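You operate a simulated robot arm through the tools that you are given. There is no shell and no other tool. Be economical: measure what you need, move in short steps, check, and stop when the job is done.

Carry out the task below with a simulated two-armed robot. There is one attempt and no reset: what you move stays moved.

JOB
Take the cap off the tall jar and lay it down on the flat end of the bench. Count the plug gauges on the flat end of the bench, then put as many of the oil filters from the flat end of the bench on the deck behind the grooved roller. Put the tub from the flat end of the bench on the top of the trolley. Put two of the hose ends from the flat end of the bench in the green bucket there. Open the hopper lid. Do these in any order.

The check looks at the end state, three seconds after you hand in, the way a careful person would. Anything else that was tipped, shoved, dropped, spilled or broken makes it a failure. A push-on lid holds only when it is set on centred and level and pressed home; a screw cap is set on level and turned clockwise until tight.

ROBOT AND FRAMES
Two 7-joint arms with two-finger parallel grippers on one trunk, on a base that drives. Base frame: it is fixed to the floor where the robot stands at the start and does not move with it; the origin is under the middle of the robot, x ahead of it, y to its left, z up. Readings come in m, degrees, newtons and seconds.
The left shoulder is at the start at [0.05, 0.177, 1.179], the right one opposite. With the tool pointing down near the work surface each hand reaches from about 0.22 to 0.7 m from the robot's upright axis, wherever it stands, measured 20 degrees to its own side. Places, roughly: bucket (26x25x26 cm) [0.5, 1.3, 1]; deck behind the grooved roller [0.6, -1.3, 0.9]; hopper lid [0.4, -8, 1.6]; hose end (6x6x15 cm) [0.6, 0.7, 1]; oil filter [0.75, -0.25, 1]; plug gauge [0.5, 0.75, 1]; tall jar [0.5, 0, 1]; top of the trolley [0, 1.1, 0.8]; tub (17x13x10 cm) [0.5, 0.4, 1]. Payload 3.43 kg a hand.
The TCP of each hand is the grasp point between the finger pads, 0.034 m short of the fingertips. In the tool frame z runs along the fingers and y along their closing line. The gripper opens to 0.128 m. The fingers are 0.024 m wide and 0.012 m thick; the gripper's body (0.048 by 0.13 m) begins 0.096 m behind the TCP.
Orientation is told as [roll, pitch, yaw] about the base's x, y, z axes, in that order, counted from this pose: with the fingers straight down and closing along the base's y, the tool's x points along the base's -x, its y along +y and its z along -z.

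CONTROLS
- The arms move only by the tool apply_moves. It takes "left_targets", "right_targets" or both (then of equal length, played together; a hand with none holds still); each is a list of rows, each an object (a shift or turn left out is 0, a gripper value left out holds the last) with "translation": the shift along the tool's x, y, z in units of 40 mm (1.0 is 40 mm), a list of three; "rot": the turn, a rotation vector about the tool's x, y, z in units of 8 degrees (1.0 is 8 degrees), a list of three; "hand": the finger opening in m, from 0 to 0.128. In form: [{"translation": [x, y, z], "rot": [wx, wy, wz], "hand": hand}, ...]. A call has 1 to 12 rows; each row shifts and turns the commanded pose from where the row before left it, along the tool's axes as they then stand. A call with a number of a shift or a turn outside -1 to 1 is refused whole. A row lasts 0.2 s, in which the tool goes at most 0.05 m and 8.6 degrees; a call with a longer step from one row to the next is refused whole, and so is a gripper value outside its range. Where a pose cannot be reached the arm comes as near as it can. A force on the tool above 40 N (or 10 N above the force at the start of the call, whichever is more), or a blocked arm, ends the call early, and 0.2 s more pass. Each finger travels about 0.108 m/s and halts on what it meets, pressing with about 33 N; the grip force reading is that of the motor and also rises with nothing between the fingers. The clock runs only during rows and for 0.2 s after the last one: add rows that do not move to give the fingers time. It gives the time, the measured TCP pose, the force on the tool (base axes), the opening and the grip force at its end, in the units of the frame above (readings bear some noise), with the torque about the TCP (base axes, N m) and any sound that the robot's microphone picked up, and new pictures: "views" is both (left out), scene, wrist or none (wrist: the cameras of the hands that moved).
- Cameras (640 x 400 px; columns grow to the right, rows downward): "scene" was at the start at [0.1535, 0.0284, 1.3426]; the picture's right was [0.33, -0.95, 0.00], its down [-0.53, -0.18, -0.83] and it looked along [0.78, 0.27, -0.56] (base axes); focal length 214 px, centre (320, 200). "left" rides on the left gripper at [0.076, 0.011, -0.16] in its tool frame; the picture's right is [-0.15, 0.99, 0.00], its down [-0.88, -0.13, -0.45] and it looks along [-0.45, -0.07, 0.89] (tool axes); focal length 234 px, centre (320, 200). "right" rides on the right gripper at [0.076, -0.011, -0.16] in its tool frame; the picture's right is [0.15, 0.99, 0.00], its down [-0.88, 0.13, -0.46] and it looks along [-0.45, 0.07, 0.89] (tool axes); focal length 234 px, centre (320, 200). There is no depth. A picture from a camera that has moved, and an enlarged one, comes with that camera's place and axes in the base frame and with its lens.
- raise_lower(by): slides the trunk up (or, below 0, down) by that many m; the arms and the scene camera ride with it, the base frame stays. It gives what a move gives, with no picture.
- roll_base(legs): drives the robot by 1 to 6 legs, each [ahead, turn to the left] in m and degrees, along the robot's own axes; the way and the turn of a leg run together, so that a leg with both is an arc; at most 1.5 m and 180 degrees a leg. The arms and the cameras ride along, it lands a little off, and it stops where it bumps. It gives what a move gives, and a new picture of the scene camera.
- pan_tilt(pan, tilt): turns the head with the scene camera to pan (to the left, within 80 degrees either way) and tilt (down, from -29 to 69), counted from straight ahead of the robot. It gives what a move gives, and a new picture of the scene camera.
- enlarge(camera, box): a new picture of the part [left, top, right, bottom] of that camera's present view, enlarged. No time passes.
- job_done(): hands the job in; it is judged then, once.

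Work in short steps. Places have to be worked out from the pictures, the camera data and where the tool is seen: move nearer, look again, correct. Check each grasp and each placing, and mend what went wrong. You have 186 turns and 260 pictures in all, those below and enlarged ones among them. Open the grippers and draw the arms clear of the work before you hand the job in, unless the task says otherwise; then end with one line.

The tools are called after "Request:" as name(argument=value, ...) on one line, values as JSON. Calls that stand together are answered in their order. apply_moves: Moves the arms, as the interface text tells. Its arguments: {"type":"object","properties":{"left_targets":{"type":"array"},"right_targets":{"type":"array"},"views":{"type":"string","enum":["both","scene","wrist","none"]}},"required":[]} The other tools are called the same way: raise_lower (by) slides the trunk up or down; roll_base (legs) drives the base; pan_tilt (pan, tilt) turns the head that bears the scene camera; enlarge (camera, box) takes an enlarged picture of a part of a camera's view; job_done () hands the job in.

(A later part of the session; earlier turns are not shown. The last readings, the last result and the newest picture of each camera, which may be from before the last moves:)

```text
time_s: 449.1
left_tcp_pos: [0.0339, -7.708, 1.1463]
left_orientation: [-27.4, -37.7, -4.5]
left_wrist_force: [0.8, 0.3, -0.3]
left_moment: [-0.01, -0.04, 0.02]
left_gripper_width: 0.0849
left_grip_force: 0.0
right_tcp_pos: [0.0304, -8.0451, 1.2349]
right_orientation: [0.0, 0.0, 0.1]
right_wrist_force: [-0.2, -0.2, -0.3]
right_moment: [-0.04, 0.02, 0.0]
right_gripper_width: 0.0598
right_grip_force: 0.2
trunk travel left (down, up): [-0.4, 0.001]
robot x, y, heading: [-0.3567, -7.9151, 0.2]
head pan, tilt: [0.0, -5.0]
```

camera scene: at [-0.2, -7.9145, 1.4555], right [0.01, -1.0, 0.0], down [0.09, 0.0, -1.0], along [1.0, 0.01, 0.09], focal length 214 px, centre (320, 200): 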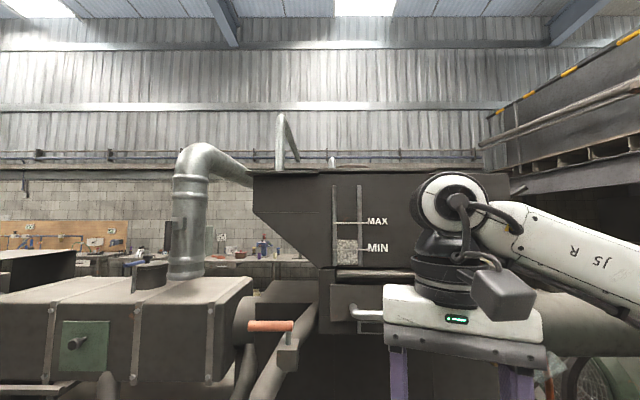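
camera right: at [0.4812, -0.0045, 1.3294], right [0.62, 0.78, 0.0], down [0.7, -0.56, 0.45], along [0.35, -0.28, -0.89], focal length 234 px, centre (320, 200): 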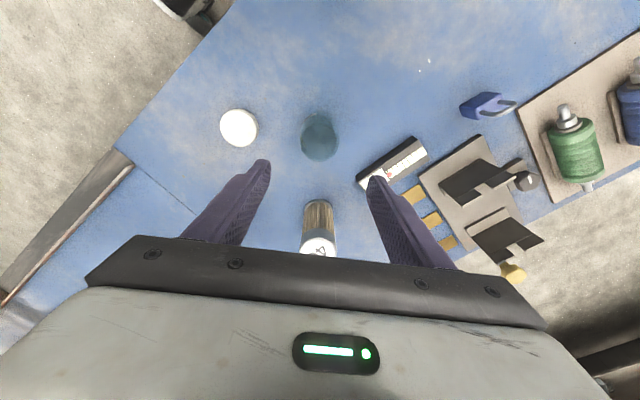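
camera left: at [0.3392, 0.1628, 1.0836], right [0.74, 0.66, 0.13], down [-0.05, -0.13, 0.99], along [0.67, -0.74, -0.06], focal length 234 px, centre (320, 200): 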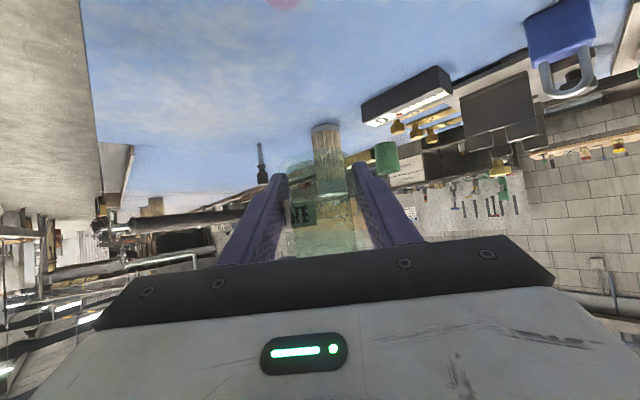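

Now raise and tilt the right hand to horizontal, ending in front of the handle at about (0.21,−7.955,1.62).

Request:
apply_moves(right_targets=[{"translation": [-0.375, 0.19, -0.805], "rot": [0, -0.9375, 0]}, {"translation": [-0.477, 0.19, -0.749], "rot": [0, -0.9375, 0]}, {"translation": [-0.57, 0.19, -0.681], "rot": [0, -0.9375, 0]}, {"translation": [-0.654, 0.19, -0.6], "rot": [0, -0.9375, 0]}, {"translation": [-0.727, 0.19, -0.51], "rot": [0, -0.9375, 0]}, {"translation": [-0.788, 0.19, -0.41], "rot": [0, -0.9375, 0]}, {"translation": [-0.834, 0.19, -0.304], "rot": [0, -0.9375, 0]}, {"translation": [-0.867, 0.19, -0.193], "rot": [0, -0.9375, 0]}, {"translation": [-0.885, 0.19, -0.078], "rot": [0, -0.9375, 0]}, {"translation": [-0.887, 0.19, 0.038], "rot": [0, -0.9375, 0]}, {"translation": [-0.875, 0.19, 0.154], "rot": [0, -0.9375, 0]}, {"translation": [-0.847, 0.19, 0.267], "rot": [0, -0.9375, 0]}], views="both")

```text
time_s: 451.8
left_tcp_pos: [0.0334, -7.7072, 1.1458]
left_orientation: [-27.5, -37.7, -4.5]
left_wrist_force: [-0.1, 0.4, -0.2]
left_moment: [0.03, 0.0, 0.0]
left_gripper_width: 0.0852
left_grip_force: 0.1
right_tcp_pos: [0.2108, -7.9535, 1.6182]
right_orientation: [-106.5, -90.0, 106.4]
right_wrist_force: [-0.1, 0.0, -0.1]
right_moment: [0.02, -0.03, 0.01]
right_gripper_width: 0.06
right_grip_force: 0.0
trunk travel left (down, up): [-0.4, 0.001]
robot x, y, heading: [-0.3582, -7.9166, 0.5]
head pan, tilt: [0.0, -5.0]
camera scene: at [-0.2007, -7.9143, 1.4555], right [0.01, -1.0, 0.0], down [0.09, 0.0, -1.0], along [1.0, 0.01, 0.09], focal length 214 px, centre (320, 200)
camera right: at [0.0511, -7.965, 1.5436], right [0.0, 0.99, -0.15], down [-0.46, 0.13, 0.88], along [0.89, 0.07, 0.45], focal length 234 px, centre (320, 200)
```

scene: 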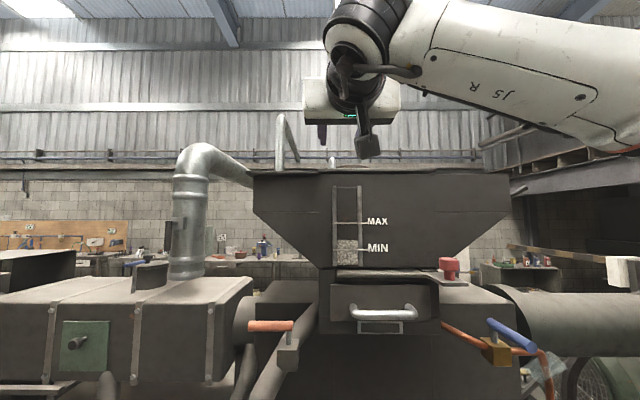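
right: 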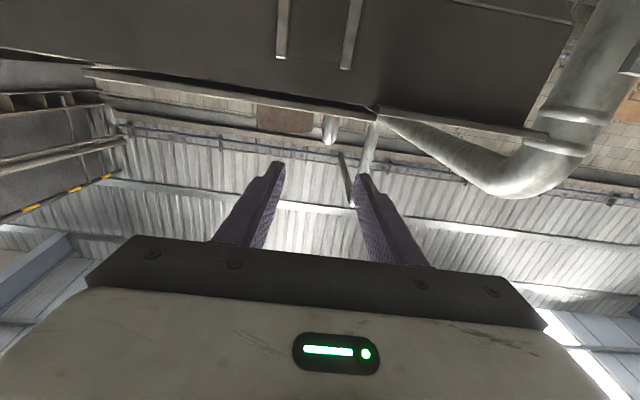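

The hand is level, facing the handle (y≈−7.943, z≈1.58–1.617). Align and advance so the fingers straddle it.

Request:
apply_moves(right_targets=[{"translation": [0.3, 0.25, 0.3]}, {"translation": [0, 0, 0.9]}, {"translation": [0, 0, 0.9]}, {"translation": [0, 0, 0.9]}, {"translation": [0, 0, 0.9]}, {"translation": [0, 0, 0.3]}, {}], views="wrist")

```text
time_s: 453.4
left_tcp_pos: [0.0345, -7.7073, 1.1469]
left_orientation: [-27.5, -37.8, -4.4]
left_wrist_force: [0.7, 0.4, 0.4]
left_moment: [0.02, 0.0, 0.01]
left_gripper_width: 0.0852
left_grip_force: 0.0
right_tcp_pos: [0.3621, -7.9443, 1.604]
right_orientation: [10.1, -90.0, -10.1]
right_wrist_force: [-0.3, -0.3, -0.6]
right_moment: [0.01, -0.01, 0.03]
right_gripper_width: 0.06
right_grip_force: 0.1
right hand out of reach, approached as far as the arm can: row 5, 6
trunk travel left (down, up): [-0.4, 0.001]
robot x, y, heading: [-0.359, -7.916, 0.4]
head pan, tilt: [0.0, -5.0]
camera right: at [0.2033, -7.9567, 1.5287], right [0.0, 0.99, -0.15], down [-0.45, 0.13, 0.88], along [0.89, 0.07, 0.45], focal length 234 px, centre (320, 200)
```

right: 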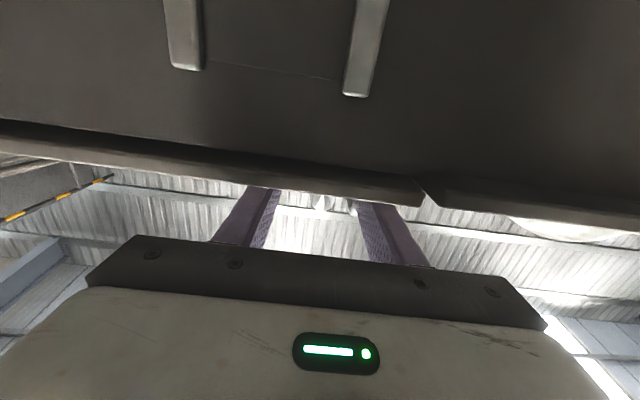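

At reach limit (x 0.362, tips 0.396), the handle shows between the fingers. Try closing.

Request:
apply_moves(right_targets=[{"hand": 0.0}, {}, {}, {}], views="wrist")

```text
time_s: 454.4
left_tcp_pos: [0.0338, -7.7073, 1.145]
left_orientation: [-27.4, -37.7, -4.5]
left_wrist_force: [0.4, 0.3, 0.2]
left_moment: [0.0, -0.03, 0.04]
left_gripper_width: 0.085
left_grip_force: 0.2
right_tcp_pos: [0.3628, -7.9446, 1.6039]
right_orientation: [9.8, -89.8, -9.8]
right_wrist_force: [0.0, 0.5, -2.6]
right_moment: [-0.04, -0.57, -0.16]
right_gripper_width: 0.0179
right_grip_force: 44.8
trunk travel left (down, up): [-0.4, 0.001]
robot x, y, heading: [-0.3576, -7.9129, 0.3]
head pan, tilt: [0.0, -5.0]
camera right: at [0.2034, -7.9564, 1.5287], right [0.0, 0.99, -0.15], down [-0.45, 0.13, 0.88], along [0.89, 0.07, 0.45], focal length 234 px, centre (320, 200)
```

right: 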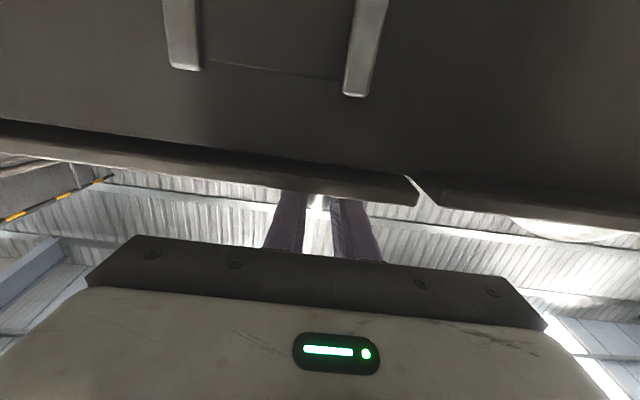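

The handle (18 mm) is gripped but I'm at the reach limit. Open, creep the base 4 cm forward with the fingers straddling, and grip again.

Request:
apply_moves(right_targets=[{"hand": 0.06}, {}], views="none")

Request:
roll_base(legs=[[0.035, 0]])

Request:
apply_moves(right_targets=[{"hand": 0.0}, {}, {}, {}], views="none")

```text
time_s: 454.9
left_tcp_pos: [0.0336, -7.7079, 1.1469]
left_orientation: [-27.4, -37.7, -4.5]
left_wrist_force: [-0.4, -0.1, 0.8]
left_moment: [0.0, -0.01, -0.02]
left_gripper_width: 0.0849
left_grip_force: 0.0
right_tcp_pos: [0.3622, -7.9459, 1.6048]
right_orientation: [39.0, -89.9, -39.1]
right_wrist_force: [-0.2, 0.1, -0.3]
right_moment: [0.03, 0.01, 0.03]
right_gripper_width: 0.0598
right_grip_force: 0.1
trunk travel left (down, up): [-0.4, 0.001]
robot x, y, heading: [-0.3572, -7.9149, 0.4]
head pan, tilt: [0.0, -5.0]
```

```text
time_s: 455.8
left_tcp_pos: [0.0704, -7.7071, 1.146]
left_orientation: [-27.4, -37.6, -4.5]
left_wrist_force: [0.6, -0.2, -0.6]
left_moment: [-0.03, 0.05, -0.04]
left_gripper_width: 0.085
left_grip_force: 0.1
right_tcp_pos: [0.3997, -7.9453, 1.6038]
right_orientation: [15.0, -89.8, -15.0]
right_wrist_force: [0.6, 0.2, 0.4]
right_moment: [0.03, -0.04, 0.02]
right_gripper_width: 0.0599
right_grip_force: 0.1
trunk travel left (down, up): [-0.4, 0.001]
robot x, y, heading: [-0.3219, -7.9134, 0.3]
head pan, tilt: [0.0, -5.0]
camera scene: at [-0.1639, -7.9144, 1.4555], right [0.01, -1.0, 0.0], down [0.09, 0.0, -1.0], along [1.0, 0.01, 0.09], focal length 214 px, centre (320, 200)
```

scene: 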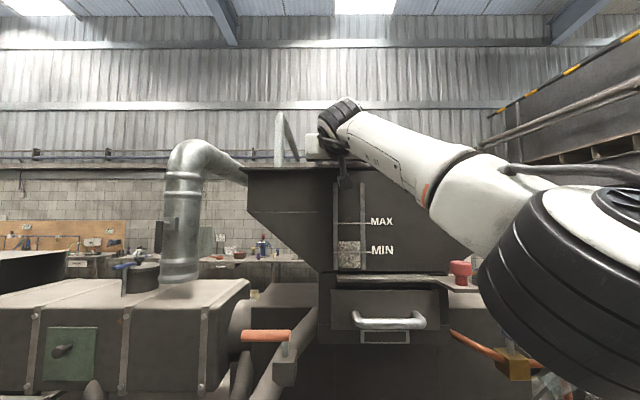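

```text
time_s: 456.8
left_tcp_pos: [0.0697, -7.7077, 1.146]
left_orientation: [-27.4, -37.7, -4.5]
left_wrist_force: [0.3, 0.2, -0.1]
left_moment: [0.01, -0.01, 0.01]
left_gripper_width: 0.085
left_grip_force: 0.1
right_tcp_pos: [0.3969, -7.9456, 1.6049]
right_orientation: [16.5, -89.9, -16.5]
right_wrist_force: [-3.0, 0.1, -3.9]
right_moment: [-0.03, -0.72, -0.14]
right_gripper_width: 0.018
right_grip_force: 44.9
trunk travel left (down, up): [-0.4, 0.001]
robot x, y, heading: [-0.3218, -7.9195, 0.4]
head pan, tilt: [0.0, -5.0]
```

Firm grip on the handle. Begin lifting along the hinge arc (12°).

Request:
apply_moves(right_targets=[{"translation": [-0.3, -0.05, 0], "rot": [0, 0, 0.375]}, {"translation": [-0.3, -0.05, 0], "rot": [0, 0, 0.375]}, {"translation": [-0.3, -0.05, 0], "rot": [0, 0, 0.375]}, {"translation": [-0.3, -0.05, 0], "rot": [0, 0, 0.375]}, {}], views="scene")

```text
time_s: 458.0
left_tcp_pos: [0.0713, -7.7076, 1.1448]
left_orientation: [-27.4, -37.6, -4.5]
left_wrist_force: [0.8, -0.4, -0.8]
left_moment: [-0.03, 0.06, 0.0]
left_gripper_width: 0.0852
left_grip_force: 0.1
right_tcp_pos: [0.3733, -7.9513, 1.6359]
right_orientation: [89.8, -78.0, -89.7]
right_wrist_force: [0.7, 0.3, -1.3]
right_moment: [-0.01, -0.02, -0.02]
right_gripper_width: 0.0001
right_grip_force: 33.1
right hand out of reach, approached as far as the arm can: row 1, 3, 4
trunk travel left (down, up): [-0.4, 0.001]
robot x, y, heading: [-0.3256, -7.9141, 0.9]
head pan, tilt: [0.0, -5.0]
camera scene: at [-0.1636, -7.9143, 1.4556], right [0.01, -1.0, 0.0], down [0.09, 0.0, -1.0], along [1.0, 0.01, 0.09], focal length 214 px, centre (320, 200)
```

scene: 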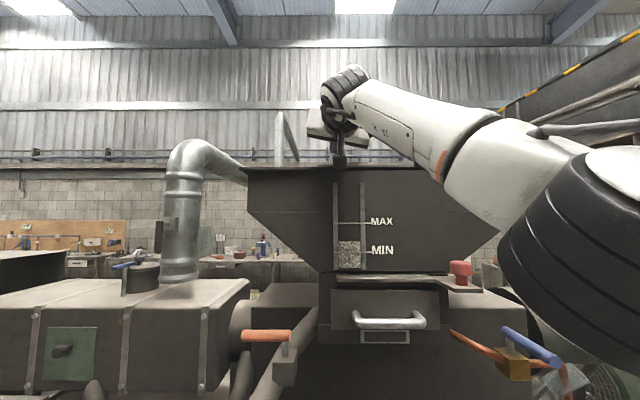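

The grip slipped because reach shrinks as the hand rises. I check the lid's front edge for an overhang that could be pushed from below.

Request:
enlarge(camera="scene", box=[240, 150, 300, 190])

Request:
enlarge(camera="right", box=[200, 100, 520, 260])

```text
10.00 times, centred on (270, 170) of scene
camera zoom: at [-0.1636, -7.9143, 1.4556], right [0.01, -1.0, 0.0], down [0.09, 0.0, -1.0], along [1.0, 0.01, 0.09], focal length 2145 px, centre (820, 500)
```

zoom: 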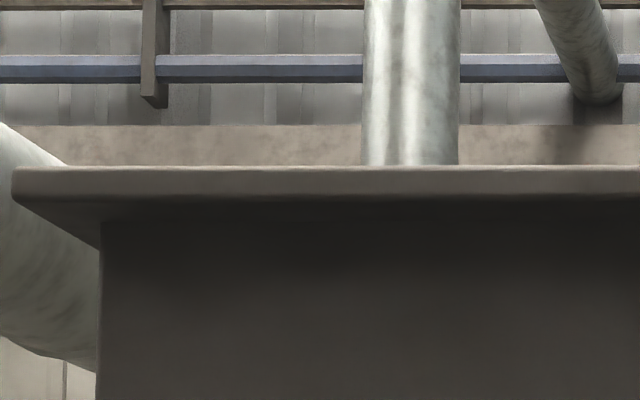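

```text
2.00 times, centred on (360, 180) of right
camera zoom: at [0.2141, -7.9462, 1.5592], right [0.0, 1.0, 0.06], down [-0.45, -0.06, 0.89], along [0.89, -0.03, 0.45], focal length 468 px, centre (240, 240)
```

zoom: 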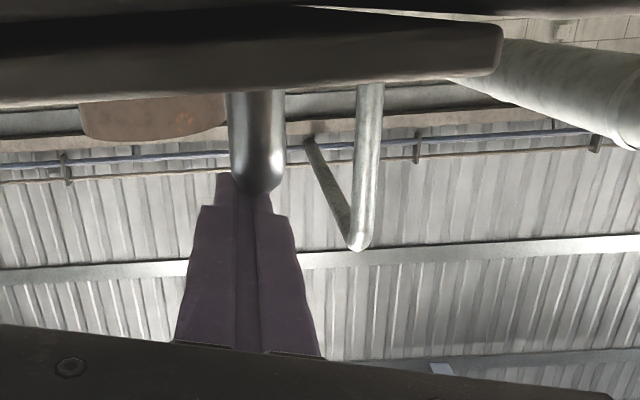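

The slip came from the arm retracting at its reach limit. I grip only the near post with the fingertips (TCP x≈0.352), which leaves reach for lifting: first re-level and position.

Request:
apply_moves(right_targets=[{"hand": 0.05, "translation": [0, 0, -0.9]}, {"rot": [0, 0, -0.75]}, {"rot": [0, 0, -0.75]}, {"translation": [0.55, 0, 0]}, {"translation": [0.1, 0.13, 0.35]}, {}], views="wrist")

```text
time_s: 459.4
left_tcp_pos: [0.0686, -7.7084, 1.1459]
left_orientation: [-27.4, -37.8, -4.5]
left_wrist_force: [0.9, -0.3, -0.6]
left_moment: [0.0, 0.02, 0.02]
left_gripper_width: 0.0848
left_grip_force: 0.1
right_tcp_pos: [0.3509, -7.9482, 1.6091]
right_orientation: [29.3, -90.0, -29.4]
right_wrist_force: [0.1, 0.6, 0.7]
right_moment: [-0.01, -0.01, 0.01]
right_gripper_width: 0.0498
right_grip_force: 0.1
trunk travel left (down, up): [-0.4, 0.001]
robot x, y, heading: [-0.3198, -7.9165, 0.5]
head pan, tilt: [0.0, -5.0]
camera right: at [0.1919, -7.9592, 1.5337], right [0.0, 0.99, -0.15], down [-0.45, 0.13, 0.88], along [0.89, 0.07, 0.45], focal length 234 px, centre (320, 200)
```

right: 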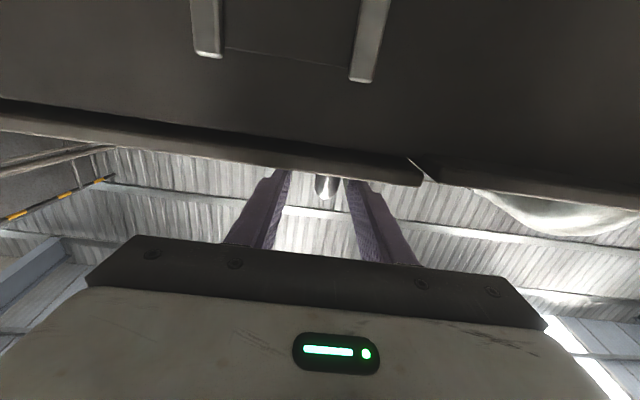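

Request:
apply_moves(right_targets=[{"translation": [0.12, 0.05, 0], "hand": 0.0}, {}, {}, {"translation": [-0.3, -0.05, 0], "rot": [0, 0, 0.375]}, {"translation": [-0.3, -0.05, 0], "rot": [0, 0, 0.375]}, {"translation": [-0.3, -0.05, 0], "rot": [0, 0, 0.375]}, {}], views="wrist")

```text
time_s: 461.0
left_tcp_pos: [0.0701, -7.7087, 1.1463]
left_orientation: [-27.4, -37.6, -4.6]
left_wrist_force: [0.3, -0.1, 0.2]
left_moment: [-0.02, 0.05, 0.01]
left_gripper_width: 0.085
left_grip_force: 0.1
right_tcp_pos: [0.3518, -7.9532, 1.6407]
right_orientation: [90.1, -80.9, -90.2]
right_wrist_force: [-0.5, 0.4, 0.1]
right_moment: [0.01, -0.03, 0.0]
right_gripper_width: 0.0
right_grip_force: 33.6
trunk travel left (down, up): [-0.4, 0.001]
robot x, y, heading: [-0.322, -7.9132, 0.5]
head pan, tilt: [0.0, -5.0]
camera right: at [0.1928, -7.9526, 1.5645], right [0.0, 1.0, 0.01], down [-0.46, -0.01, 0.89], along [0.89, -0.01, 0.46], focal length 234 px, centre (320, 200)
```

right: 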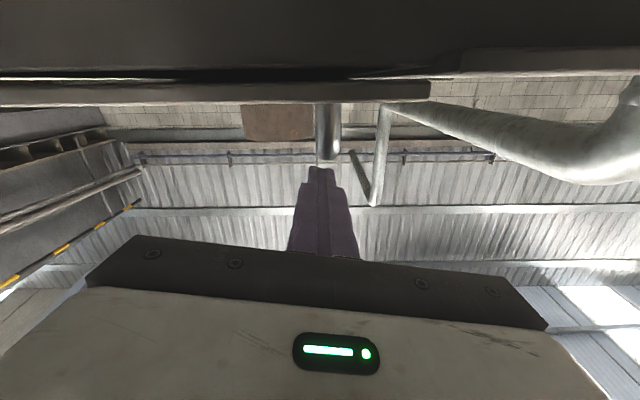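

The post sits nearer x≈0.40. Turning the base left ~28° brings the right shoulder ~8 cm closer; I retract the hand, undo its roll, and turn.

Request:
apply_moves(right_targets=[{"translation": [0, 0, -0.9], "hand": 0.05}, {"translation": [0, 0, -0.9]}, {"rot": [0, 0, -0.56]}, {"rot": [0, 0, -0.57]}, {}], views="none")

Request:
roll_base(legs=[[0, 28]])

Request:
apply_moves(right_targets=[{"rot": [0.875, 0, 0]}, {"rot": [0.875, 0, 0]}, {"rot": [0.875, 0, 0]}, {"rot": [0.875, 0, 0]}, {}], views="none")

```text
time_s: 462.2
left_tcp_pos: [0.0696, -7.7083, 1.1471]
left_orientation: [-27.4, -37.7, -4.6]
left_wrist_force: [0.6, -0.1, -1.0]
left_moment: [0.05, 0.0, 0.01]
left_gripper_width: 0.0849
left_grip_force: 0.1
right_tcp_pos: [0.2774, -7.9518, 1.6397]
right_orientation: [-14.0, -90.0, 14.0]
right_wrist_force: [-0.3, 0.1, -0.6]
right_moment: [0.03, 0.0, -0.02]
right_gripper_width: 0.0501
right_grip_force: 0.0
trunk travel left (down, up): [-0.4, 0.001]
robot x, y, heading: [-0.32, -7.9168, 0.3]
head pan, tilt: [0.0, -5.0]
```

```text
time_s: 464.0
left_tcp_pos: [-0.0714, -7.548, 1.1464]
left_orientation: [-27.3, -37.7, 23.2]
left_wrist_force: [-0.4, -0.3, -0.7]
left_moment: [-0.03, -0.02, -0.01]
left_gripper_width: 0.0851
left_grip_force: 0.0
right_tcp_pos: [0.2262, -7.67, 1.6389]
right_orientation: [-9.9, -89.9, 37.5]
right_wrist_force: [0.4, 0.1, -0.9]
right_moment: [0.02, -0.01, 0.0]
right_gripper_width: 0.0499
right_grip_force: 0.1
trunk travel left (down, up): [-0.4, 0.001]
robot x, y, heading: [-0.3204, -7.9133, 28.1]
head pan, tilt: [0.0, -5.0]
camera scene: at [-0.1839, -7.8412, 1.4556], right [0.47, -0.88, 0.0], down [0.08, 0.04, -1.0], along [0.88, 0.47, 0.09], focal length 214 px, centre (320, 200)
```

scene: 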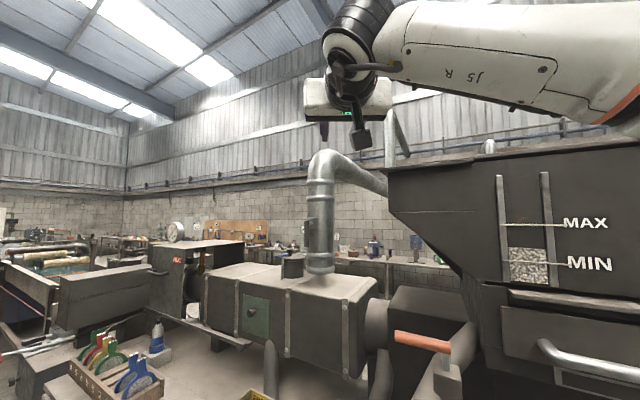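

```text
time_s: 465.4
left_tcp_pos: [-0.0707, -7.5497, 1.1459]
left_orientation: [-27.4, -37.7, 23.1]
left_wrist_force: [0.0, -1.0, 0.4]
left_moment: [0.05, 0.03, 0.03]
left_gripper_width: 0.0849
left_grip_force: 0.0
right_tcp_pos: [0.2494, -7.7327, 1.6638]
right_orientation: [79.5, -85.1, -82.9]
right_wrist_force: [0.0, 0.0, 0.4]
right_moment: [0.03, -0.06, 0.0]
right_gripper_width: 0.0499
right_grip_force: 0.0
right hand out of reach, approached as far as the arm can: row 4
trunk travel left (down, up): [-0.4, 0.001]
robot x, y, heading: [-0.3245, -7.9125, 28.1]
head pan, tilt: [0.0, -5.0]
stopped in row 5 (right hand): the arm was blocked; the commanded pose is now the measured one
```

The hand points +x again (slight twist). Move laterally back in front of the handle and trim orientation.

Request:
apply_moves(right_targets=[{"translation": [0.15, -0.88, 0], "rot": [-0.2, 0, -0.3]}, {"translation": [0.15, -0.88, 0], "rot": [-0.2, 0, -0.3]}, {"translation": [0.2, -0.88, 0]}, {"translation": [0.2, -0.88, 0]}, {"translation": [0.2, -0.88, 0]}, {"translation": [0.2, -0.88, 0]}, {}], views="wrist")

```text
time_s: 467.0
left_tcp_pos: [-0.0699, -7.5492, 1.1465]
left_orientation: [-27.4, -37.7, 23.2]
left_wrist_force: [-0.3, 0.4, 0.0]
left_moment: [-0.01, 0.02, -0.01]
left_gripper_width: 0.0848
left_grip_force: 0.1
right_tcp_pos: [0.2443, -7.9407, 1.615]
right_orientation: [-37.6, -89.2, 37.9]
right_wrist_force: [0.1, 0.6, -0.5]
right_moment: [0.0, -0.02, -0.03]
right_gripper_width: 0.0498
right_grip_force: 0.1
trunk travel left (down, up): [-0.4, 0.001]
robot x, y, heading: [-0.326, -7.9148, 28.0]
head pan, tilt: [0.0, -5.0]
camera right: at [0.0858, -7.9536, 1.5418], right [-0.01, 0.99, -0.15], down [-0.45, 0.14, 0.88], along [0.89, 0.08, 0.44], focal length 234 px, centre (320, 200)
```

right: 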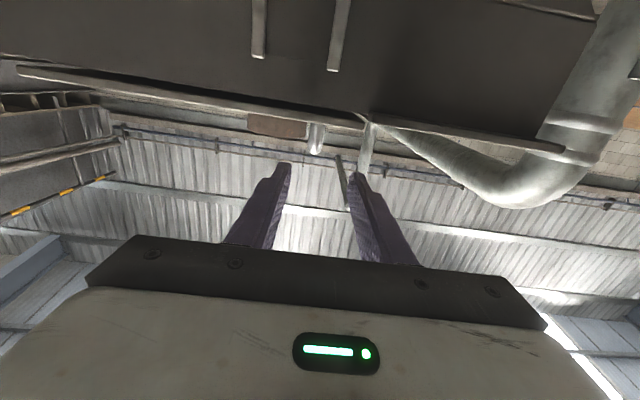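

Request:
apply_moves(right_targets=[{"translation": [0.18, -0.1, 0.8]}, {"translation": [0, 0, 0.95]}, {"translation": [0, 0, 0.95]}, {"translation": [0, 0, 0.95]}, {"translation": [0, 0, 0.15]}, {"hand": 0.0}, {}, {}, {}], views="none")

Request:
apply_moves(right_targets=[{"translation": [-0.15, -0.02, 0], "rot": [0, 0, 0.19]}, {"translation": [-0.15, -0.02, 0], "rot": [0, 0, 0.19]}, {}], views="wrist")

```text
time_s: 469.0
left_tcp_pos: [-0.0719, -7.5489, 1.1455]
left_orientation: [-27.4, -37.7, 23.2]
left_wrist_force: [-0.7, -0.3, -0.1]
left_moment: [0.02, 0.03, -0.01]
left_gripper_width: 0.085
left_grip_force: 0.1
right_tcp_pos: [0.3973, -7.945, 1.6048]
right_orientation: [-32.5, -89.3, 32.6]
right_wrist_force: [1.3, -0.8, 4.3]
right_moment: [0.38, -0.07, -2.51]
right_gripper_width: 0.0177
right_grip_force: 45.6
trunk travel left (down, up): [-0.4, 0.001]
robot x, y, heading: [-0.3267, -7.9166, 28.4]
head pan, tilt: [0.0, -5.0]
```

```text
time_s: 469.8
left_tcp_pos: [-0.0715, -7.5498, 1.1454]
left_orientation: [-27.4, -37.5, 23.2]
left_wrist_force: [0.5, -0.7, 0.0]
left_moment: [0.0, 0.0, 0.01]
left_gripper_width: 0.0849
left_grip_force: 0.1
right_tcp_pos: [0.4005, -7.9434, 1.6121]
right_orientation: [65.3, -87.2, -65.1]
right_wrist_force: [-7.9, 2.0, -25.9]
right_moment: [-0.27, -0.54, -0.62]
right_gripper_width: 0.0178
right_grip_force: 44.9
trunk travel left (down, up): [-0.4, 0.001]
robot x, y, heading: [-0.3217, -7.9139, 28.0]
head pan, tilt: [0.0, -5.0]
camera right: at [0.2396, -7.9522, 1.5395], right [-0.01, 0.99, -0.1], down [-0.44, 0.09, 0.89], along [0.9, 0.05, 0.44], focal length 234 px, centre (320, 200)
```

right: 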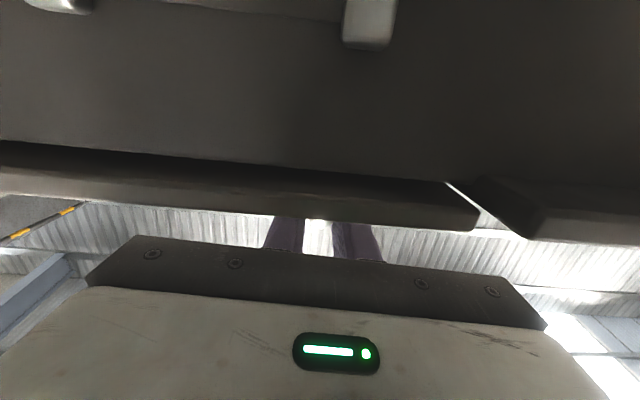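

Reach is good now; load is 26 N. Continue gently.

Request:
apply_moves(right_targets=[{"translation": [-0.2, -0.03, 0], "rot": [0, 0, 0.25]}, {"translation": [-0.2, -0.03, 0], "rot": [0, 0, 0.25]}, {}], views="none")

Request:
apply_moves(right_targets=[{"translation": [-0.3, -0.05, 0], "rot": [0, 0, 0.375]}, {"translation": [-0.3, -0.05, 0], "rot": [0, 0, 0.375]}, {}], views="wrist")

```text
time_s: 470.6
left_tcp_pos: [-0.0714, -7.5491, 1.146]
left_orientation: [-27.3, -37.6, 23.1]
left_wrist_force: [0.5, 1.0, -0.4]
left_moment: [0.0, -0.01, 0.0]
left_gripper_width: 0.0851
left_grip_force: 0.0
right_tcp_pos: [0.3987, -7.9468, 1.6341]
right_orientation: [85.3, -83.3, -84.9]
right_wrist_force: [0.2, 0.1, -1.0]
right_moment: [0.0, -0.03, -0.04]
right_gripper_width: 0.0
right_grip_force: 32.4
trunk travel left (down, up): [-0.4, 0.001]
robot x, y, heading: [-0.3215, -7.9162, 28.0]
head pan, tilt: [0.0, -5.0]
```

```text
time_s: 471.4
left_tcp_pos: [-0.0708, -7.5486, 1.1464]
left_orientation: [-27.4, -37.6, 23.2]
left_wrist_force: [0.6, -0.7, -0.1]
left_moment: [0.0, -0.01, 0.02]
left_gripper_width: 0.0849
left_grip_force: 0.1
right_tcp_pos: [0.3987, -7.9571, 1.6584]
right_orientation: [87.1, -77.3, -86.9]
right_wrist_force: [0.7, 0.1, -0.6]
right_moment: [0.04, 0.02, -0.01]
right_gripper_width: 0.0
right_grip_force: 32.8
trunk travel left (down, up): [-0.4, 0.001]
robot x, y, heading: [-0.3213, -7.9116, 28.1]
head pan, tilt: [0.0, -5.0]
camera right: at [0.2385, -7.9514, 1.5827], right [0.0, 1.0, 0.07], down [-0.45, -0.07, 0.89], along [0.9, -0.03, 0.44], focal length 234 px, centre (320, 200)
```

right: 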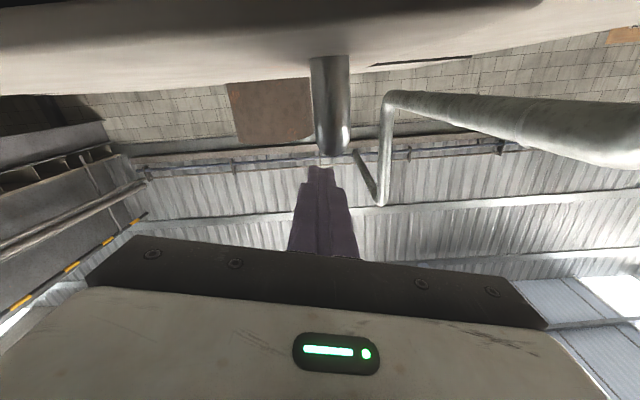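

The lid needs more than friction. I'll hook the bar: one finger beneath it (jaws vertical, approaching from the hinge side, pitched down 20°). First back off and roll the hand 77°.

Request:
apply_moves(right_targets=[{"translation": [0, 0, -0.95], "hand": 0.06}, {"translation": [0, 0, -0.95], "rot": [0, 0, 0.87]}, {"translation": [0, 0, -0.95], "rot": [0, 0, 0.87]}, {"rot": [0, 0, 0.87]}, {"rot": [0, 0, 0.87]}, {"rot": [0, 0, 0.87]}, {"rot": [0, 0, 0.87]}, {"rot": [0, 0, 0.87]}, {"rot": [0, 0, 0.87]}, {"rot": [0, 0, 0.87]}, {"rot": [0, 0, 0.87]}, {"rot": [0, 0, 0.87]}], views="none")

Request:
apply_moves(right_targets=[{"rot": [0, 0.875, 0]}, {"rot": [0, 0.875, 0]}, {"rot": [0, 0.875, 0]}, {"rot": [0, 0.875, 0]}, {"rot": [0, 0.875, 0]}, {"rot": [0.83, 0, 0]}, {"rot": [0.83, 0, 0]}, {"rot": [0.84, 0, 0]}, {}], views="wrist")

```text
time_s: 474.0
left_tcp_pos: [-0.0719, -7.5486, 1.1457]
left_orientation: [-27.4, -37.7, 23.2]
left_wrist_force: [-0.4, 0.3, 0.0]
left_moment: [-0.01, 0.0, 0.01]
left_gripper_width: 0.0849
left_grip_force: 0.0
right_tcp_pos: [0.2833, -7.9568, 1.6579]
right_orientation: [89.3, -0.8, -89.7]
right_wrist_force: [0.8, -0.3, 0.7]
right_moment: [-0.03, 0.03, 0.0]
right_gripper_width: 0.06
right_grip_force: 0.0
trunk travel left (down, up): [-0.4, 0.001]
robot x, y, heading: [-0.3201, -7.9156, 27.9]
head pan, tilt: [0.0, -5.0]
```

```text
time_s: 476.0
left_tcp_pos: [-0.0707, -7.5494, 1.1455]
left_orientation: [-27.3, -37.7, 23.0]
left_wrist_force: [-0.4, 0.1, -0.7]
left_moment: [0.02, 0.01, 0.01]
left_gripper_width: 0.085
left_grip_force: 0.0
right_tcp_pos: [0.2845, -7.9564, 1.6566]
right_orientation: [68.9, -0.4, -54.7]
right_wrist_force: [-0.5, 0.1, -0.2]
right_moment: [0.01, -0.02, 0.03]
right_gripper_width: 0.0599
right_grip_force: 0.1
trunk travel left (down, up): [-0.4, 0.001]
robot x, y, heading: [-0.3248, -7.9136, 28.0]
head pan, tilt: [0.0, -5.0]
camera right: at [0.1162, -7.9832, 1.7034], right [0.2, 0.33, 0.92], down [0.2, -0.94, 0.29], along [0.96, 0.12, -0.26], focal length 234 px, centre (320, 200)
```

right: 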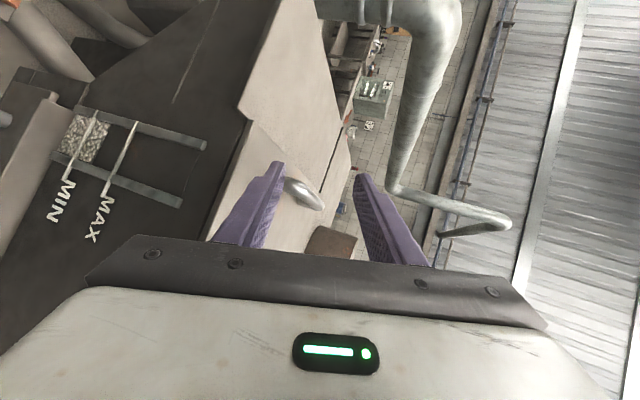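

The orientation is reached and I now see the lid from above. Zoom on the handle.

Request:
enlarge(camera="right", box=[230, 130, 390, 250])

```text
3.33 times, centred on (310, 190) of right
camera zoom: at [0.1162, -7.9832, 1.7034], right [0.2, 0.33, 0.92], down [0.2, -0.94, 0.29], along [0.96, 0.12, -0.26], focal length 781 px, centre (353, 233)
```

zoom: 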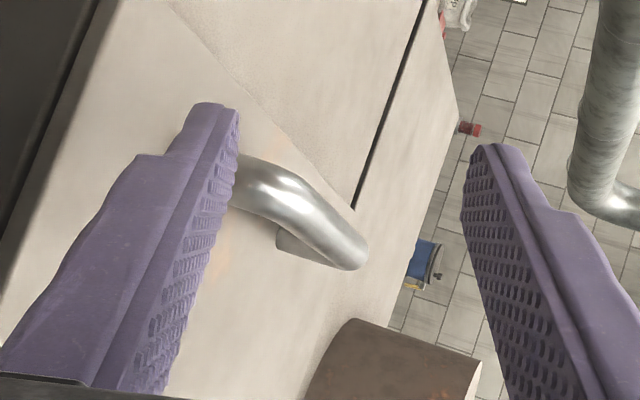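

Bar runs x≈0.33–0.46 at y≈−7.95, z≈1.615. I line up the jaws (opening 26 mm) 10 cm back along the approach axis.

Request:
apply_moves(right_targets=[{"translation": [-0.775, -0.03, -0.17], "hand": 0.027}, {"translation": [-0.775, -0.03, -0.17]}, {}, {"translation": [0, 0, 0.6]}, {"translation": [0, 0, 0.6]}, {}], views="none")

Request:
enlarge(camera="right", box=[230, 130, 390, 250])

```text
time_s: 477.4
left_tcp_pos: [-0.0721, -7.5487, 1.1471]
left_orientation: [-27.4, -37.7, 23.2]
left_wrist_force: [-0.5, 0.1, 0.0]
left_moment: [-0.02, -0.04, 0.03]
left_gripper_width: 0.0852
left_grip_force: 0.1
right_tcp_pos: [0.3442, -7.9882, 1.6441]
right_orientation: [69.0, -0.3, -54.8]
right_wrist_force: [0.3, 0.1, -0.1]
right_moment: [-0.01, 0.01, 0.0]
right_gripper_width: 0.027
right_grip_force: 0.0
trunk travel left (down, up): [-0.4, 0.001]
robot x, y, heading: [-0.3246, -7.9165, 28.2]
head pan, tilt: [0.0, -5.0]
```

```text
3.33 times, centred on (310, 190) of right
camera zoom: at [0.1761, -8.0139, 1.6906], right [0.2, 0.33, 0.92], down [0.2, -0.94, 0.29], along [0.96, 0.12, -0.25], focal length 781 px, centre (353, 233)
```

zoom: 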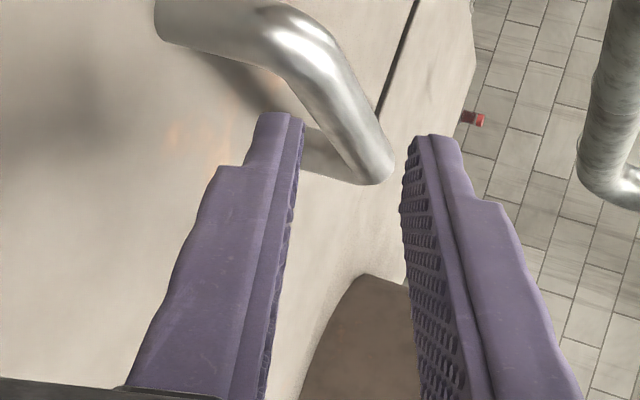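

The bar lies nicely between the jaws' path. Lower 2.5 mm and advance 5 cm slowly.

Request:
apply_moves(right_targets=[{"translation": [0, -0.06, 0.3]}, {"translation": [0, 0, 0.4]}, {"translation": [0, 0, 0.4]}, {"translation": [0, 0, 0.25]}, {}], views="none")

Request:
enlarge(camera="right", box=[230, 130, 390, 250])

```text
time_s: 478.6
left_tcp_pos: [-0.07, -7.5491, 1.1451]
left_orientation: [-27.3, -37.6, 23.1]
left_wrist_force: [0.0, -0.5, -0.7]
left_moment: [-0.01, 0.0, -0.02]
left_gripper_width: 0.0853
left_grip_force: 0.0
right_tcp_pos: [0.3881, -7.9577, 1.6207]
right_orientation: [68.7, -0.2, -54.8]
right_wrist_force: [0.8, -3.7, -7.9]
right_moment: [-0.15, -0.03, -0.01]
right_gripper_width: 0.0315
right_grip_force: 4.5
trunk travel left (down, up): [-0.4, 0.001]
robot x, y, heading: [-0.3254, -7.9132, 28.1]
head pan, tilt: [0.0, -5.0]
```

```text
3.33 times, centred on (310, 190) of right
camera zoom: at [0.2203, -7.9852, 1.6682], right [0.21, 0.33, 0.92], down [0.2, -0.94, 0.29], along [0.96, 0.12, -0.26], focal length 781 px, centre (353, 233)
```

zoom: 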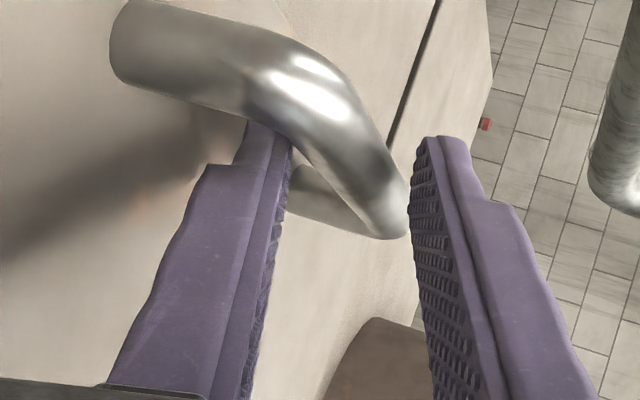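

The lower finger is under the bar. Close the jaws on it.

Request:
apply_moves(right_targets=[{"translation": [0, 0, 0.15], "hand": 0.0}, {}, {}, {}], views="none")

```text
time_s: 479.6
left_tcp_pos: [-0.0722, -7.5519, 1.1476]
left_orientation: [-27.3, -37.8, 23.0]
left_wrist_force: [0.2, 0.1, -0.6]
left_moment: [0.03, 0.0, 0.02]
left_gripper_width: 0.0849
left_grip_force: 0.0
right_tcp_pos: [0.3892, -7.96, 1.6182]
right_orientation: [68.8, -0.2, -54.9]
right_wrist_force: [-14.5, -11.9, -21.3]
right_moment: [-0.42, -1.31, 0.16]
right_gripper_width: 0.0257
right_grip_force: 45.6
trunk travel left (down, up): [-0.4, 0.001]
robot x, y, heading: [-0.3217, -7.9162, 27.9]
head pan, tilt: [0.0, -5.0]
```

Gripped. Now rotate hand and lid together about the hinge (y≈−8.18) in 3° rows.

Request:
apply_moves(right_targets=[{"translation": [-0.047, 0.256, -0.134], "rot": [-0.217, 0.11, 0.285]}, {"translation": [-0.047, 0.256, -0.134], "rot": [-0.217, 0.11, 0.285]}, {"translation": [-0.047, 0.256, -0.134], "rot": [-0.217, 0.11, 0.285]}, {"translation": [-0.047, 0.256, -0.134], "rot": [-0.217, 0.11, 0.285]}, {}], views="none")

```text
time_s: 479.9
left_tcp_pos: [-0.0722, -7.5509, 1.1465]
left_orientation: [-27.4, -37.7, 23.0]
left_wrist_force: [-0.2, -0.5, -0.3]
left_moment: [0.0, -0.02, -0.02]
left_gripper_width: 0.0849
left_grip_force: 0.1
right_tcp_pos: [0.3903, -7.9624, 1.6196]
right_orientation: [68.5, 0.9, -55.0]
right_wrist_force: [-6.1, -7.0, -8.2]
right_moment: [-0.21, -1.06, 0.5]
right_gripper_width: 0.0246
right_grip_force: 44.5
trunk travel left (down, up): [-0.4, 0.001]
robot x, y, heading: [-0.3243, -7.9116, 28.0]
head pan, tilt: [0.0, -5.0]
stopped in row 1 (right hand): the force on the tool passed its limit at 46 N (the readings are from after the stop); the commanded pose is now the measured one
```

Request:
apply_moves(right_targets=[{"translation": [-0.016, 0.085, -0.045], "rot": [-0.072, 0.037, 0.095]}, {"translation": [-0.016, 0.085, -0.045], "rot": [-0.072, 0.037, 0.095]}, {"translation": [-0.016, 0.085, -0.045], "rot": [-0.072, 0.037, 0.095]}, {"translation": [-0.016, 0.085, -0.045], "rot": [-0.072, 0.037, 0.095]}, {"translation": [-0.016, 0.085, -0.045], "rot": [-0.072, 0.037, 0.095]}, {"translation": [-0.016, 0.085, -0.045], "rot": [-0.072, 0.037, 0.095]}, {}], views="wrist")

```text
time_s: 480.7
left_tcp_pos: [-0.0709, -7.5506, 1.1475]
left_orientation: [-27.5, -37.6, 23.0]
left_wrist_force: [-0.8, -0.4, 0.6]
left_moment: [0.01, 0.0, -0.01]
left_gripper_width: 0.085
left_grip_force: 0.0
right_tcp_pos: [0.3927, -7.9675, 1.6202]
right_orientation: [68.5, 3.2, -55.4]
right_wrist_force: [-2.0, -6.6, -5.8]
right_moment: [-0.23, -0.78, 0.07]
right_gripper_width: 0.0223
right_grip_force: 44.7
trunk travel left (down, up): [-0.4, 0.001]
robot x, y, heading: [-0.3236, -7.9147, 27.9]
head pan, tilt: [0.0, -5.0]
stopped in row 3 (right hand): the force on the tool passed its limit at 42 N (the readings are from after the stop); the commanded pose is now the measured one
camera right: at [0.2267, -7.994, 1.6728], right [0.24, 0.28, 0.93], down [0.2, -0.95, 0.24], along [0.95, 0.13, -0.29], focal length 234 px, centre (320, 200)
```

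right: 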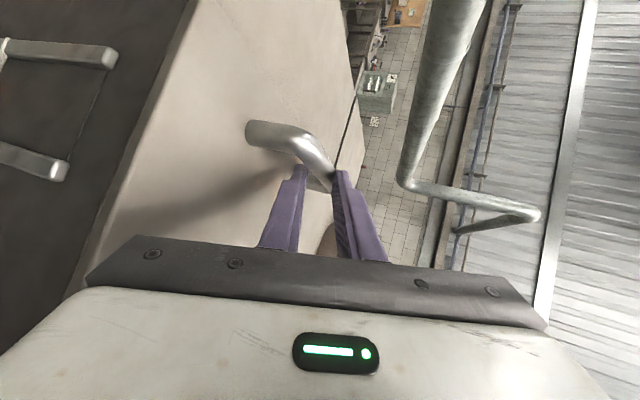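

The lid doesn't rise at 40 N, and a groove runs from its corner toward +y: it looks like a sliding lid. Try pushing it toward +y with the present grip.

Request:
apply_moves(right_targets=[{"translation": [0.2, 0.05, 0.135]}, {"translation": [0.2, 0.05, 0.135]}, {"translation": [0.2, 0.05, 0.135]}, {"translation": [0.2, 0.05, 0.135]}, {}], views="wrist")

```text
time_s: 481.3
left_tcp_pos: [-0.0737, -7.5525, 1.1472]
left_orientation: [-27.4, -37.8, 23.0]
left_wrist_force: [0.4, 0.6, -0.3]
left_moment: [-0.03, 0.01, -0.05]
left_gripper_width: 0.0853
left_grip_force: 0.1
right_tcp_pos: [0.3934, -7.9671, 1.6201]
right_orientation: [68.5, 3.5, -57.0]
right_wrist_force: [-9.2, -21.9, -4.6]
right_moment: [-0.41, -0.6, -0.26]
right_gripper_width: 0.0221
right_grip_force: 45.0
right hand out of reach, approached as far as the arm can: row 3
trunk travel left (down, up): [-0.4, 0.001]
robot x, y, heading: [-0.3217, -7.9173, 27.8]
head pan, tilt: [0.0, -5.0]
stopped in row 3 (right hand): the force on the tool passed its limit at 43 N (the readings are from after the stop); the commanded pose is now the measured one
camera right: at [0.226, -7.9896, 1.6733], right [0.26, 0.27, 0.93], down [0.17, -0.96, 0.23], along [0.95, 0.1, -0.29], focal length 234 px, centre (320, 200)
```

right: 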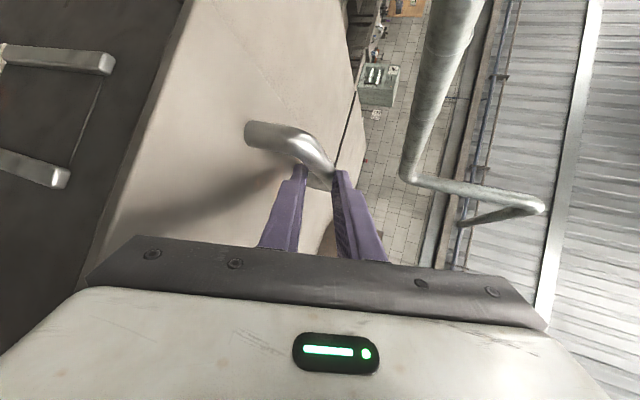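

Request:
enlarge(camera="right", box=[100, 0, 420, 200])

```text
2.00 times, centred on (260, 100) of right
camera zoom: at [0.226, -7.9896, 1.6733], right [0.26, 0.27, 0.93], down [0.17, -0.96, 0.23], along [0.95, 0.1, -0.29], focal length 468 px, centre (440, 400)
```

zoom: 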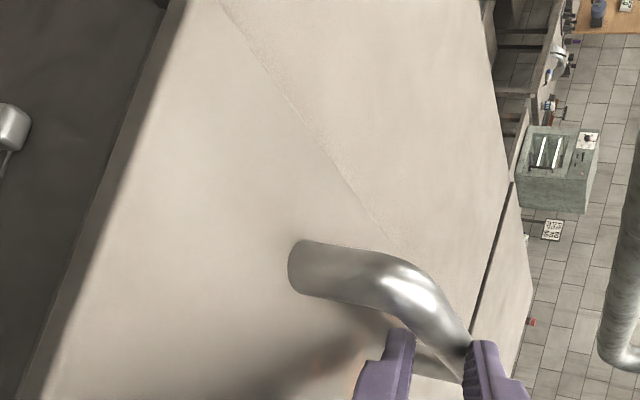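

Neither lift nor +y push moved it. I go back to the straddling grip (jaws along y) to test pushing in −y and other directions firmly. First retreat and undo pitch/yaw.

Request:
apply_moves(right_targets=[{"hand": 0.05}, {"translation": [0, 0, -0.95]}, {"translation": [0, 0, -0.95]}, {"translation": [0, 0.8, 0], "rot": [-0.83, 0, 0]}, {"rot": [-0.83, 0, 0]}, {"rot": [-0.84, 0, 0]}, {"rot": [0, -0.83, 0]}, {"rot": [0, -0.83, 0]}, {"rot": [0, -0.83, 0]}, {"rot": [0, -0.83, 0]}, {"rot": [0, -0.83, 0]}, {}], views="none")

Request:
apply_moves(right_targets=[{"rot": [0, 0, -0.95]}, {"rot": [0, 0, -0.95]}, {"rot": [0, 0, -0.95]}, {"rot": [0, 0, -0.95]}, {"rot": [0, 0, -0.95]}, {"rot": [0, 0, -0.95]}, {"rot": [0, 0, -0.95]}, {"rot": [0, 0, -0.95]}, {"rot": [0, 0, -0.95]}, {"rot": [0, 0, -0.95]}, {"rot": [0, 0, -0.95]}, {"rot": [0, 0, -0.95]}], views="wrist")

```text
time_s: 483.9
left_tcp_pos: [-0.0715, -7.5505, 1.1462]
left_orientation: [-27.4, -37.7, 23.2]
left_wrist_force: [0.0, 0.1, -0.2]
left_moment: [-0.01, -0.01, 0.03]
left_gripper_width: 0.0848
left_grip_force: 0.0
right_tcp_pos: [0.3515, -7.9919, 1.6831]
right_orientation: [86.9, 2.2, -89.6]
right_wrist_force: [0.6, 0.3, 0.1]
right_moment: [0.01, -0.03, 0.03]
right_gripper_width: 0.0502
right_grip_force: 0.1
right hand out of reach, approached as far as the arm can: row 2, 3, 4
trunk travel left (down, up): [-0.4, 0.001]
robot x, y, heading: [-0.3229, -7.9192, 27.7]
head pan, tilt: [0.0, -5.0]
```

```text
time_s: 486.5
left_tcp_pos: [-0.072, -7.5483, 1.146]
left_orientation: [-27.4, -37.7, 23.0]
left_wrist_force: [0.0, 0.6, -0.6]
left_moment: [-0.03, 0.02, 0.01]
left_gripper_width: 0.0852
left_grip_force: 0.1
right_tcp_pos: [0.352, -7.991, 1.6819]
right_orientation: [11.1, -86.8, -10.5]
right_wrist_force: [-0.2, -0.2, -0.3]
right_moment: [0.01, -0.04, -0.04]
right_gripper_width: 0.0501
right_grip_force: 0.1
trunk travel left (down, up): [-0.4, 0.001]
robot x, y, heading: [-0.3179, -7.9166, 28.0]
head pan, tilt: [0.0, -5.0]
camera right: at [0.1893, -8.0035, 1.615], right [-0.02, 0.99, -0.14], down [-0.41, 0.12, 0.91], along [0.91, 0.07, 0.4], focal length 234 px, centre (320, 200)
```

right: 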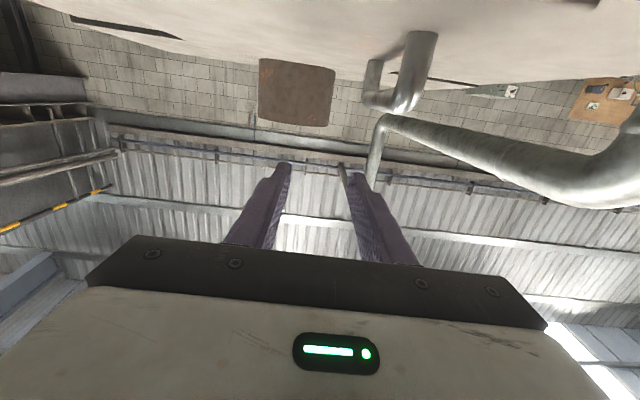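

Slots along y on both sides of the lid at its rear edge suggest a slide. I lower the straddling jaws over the bar and test pushing −y.

Request:
apply_moves(right_targets=[{"translation": [0, 0.54, 0.4]}, {"translation": [0, 0.54, 0.4]}, {"translation": [0.6, 0, 0]}, {"translation": [0.6, 0, 0]}, {"translation": [0.6, 0, 0]}, {"hand": 0.0}, {}, {}, {}], views="none")

Request:
apply_moves(right_targets=[{"translation": [0, -0.12, 0]}, {"translation": [0, -0.12, 0]}, {}], views="wrist")

```text
time_s: 488.5
left_tcp_pos: [-0.0721, -7.5493, 1.1454]
left_orientation: [-27.4, -37.7, 23.1]
left_wrist_force: [0.5, -0.1, 0.9]
left_moment: [-0.01, 0.02, 0.01]
left_gripper_width: 0.0849
left_grip_force: 0.0
right_tcp_pos: [0.3811, -7.9445, 1.608]
right_orientation: [13.1, -86.7, -12.6]
right_wrist_force: [-0.7, 0.5, -5.1]
right_moment: [-0.07, -1.38, -2.26]
right_gripper_width: 0.0178
right_grip_force: 45.4
trunk travel left (down, up): [-0.4, 0.001]
robot x, y, heading: [-0.3257, -7.9161, 27.8]
head pan, tilt: [0.0, -5.0]
```

```text
time_s: 489.3
left_tcp_pos: [-0.0715, -7.55, 1.1464]
left_orientation: [-27.5, -37.6, 23.1]
left_wrist_force: [-0.9, -0.2, 0.9]
left_moment: [0.02, -0.02, -0.03]
left_gripper_width: 0.0851
left_grip_force: 0.1
right_tcp_pos: [0.3798, -7.9555, 1.607]
right_orientation: [12.6, -86.6, -12.1]
right_wrist_force: [-3.7, 1.5, -10.2]
right_moment: [-0.05, -0.7, -2.25]
right_gripper_width: 0.018
right_grip_force: 44.9
trunk travel left (down, up): [-0.4, 0.001]
robot x, y, heading: [-0.3244, -7.9151, 28.1]
head pan, tilt: [0.0, -5.0]
camera right: at [0.217, -7.9675, 1.5411], right [-0.02, 0.99, -0.13], down [-0.4, 0.11, 0.91], along [0.91, 0.07, 0.4], focal length 234 px, centre (320, 200)
```

right: 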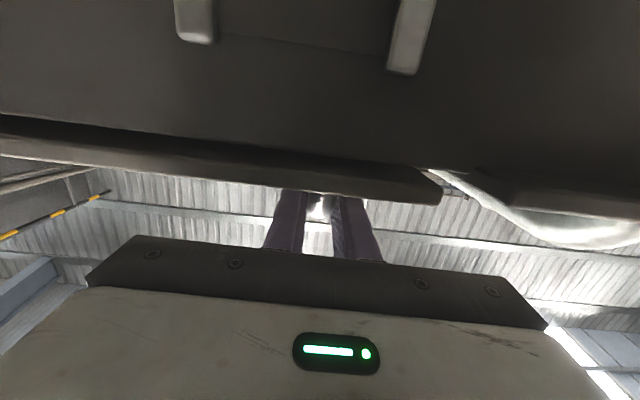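

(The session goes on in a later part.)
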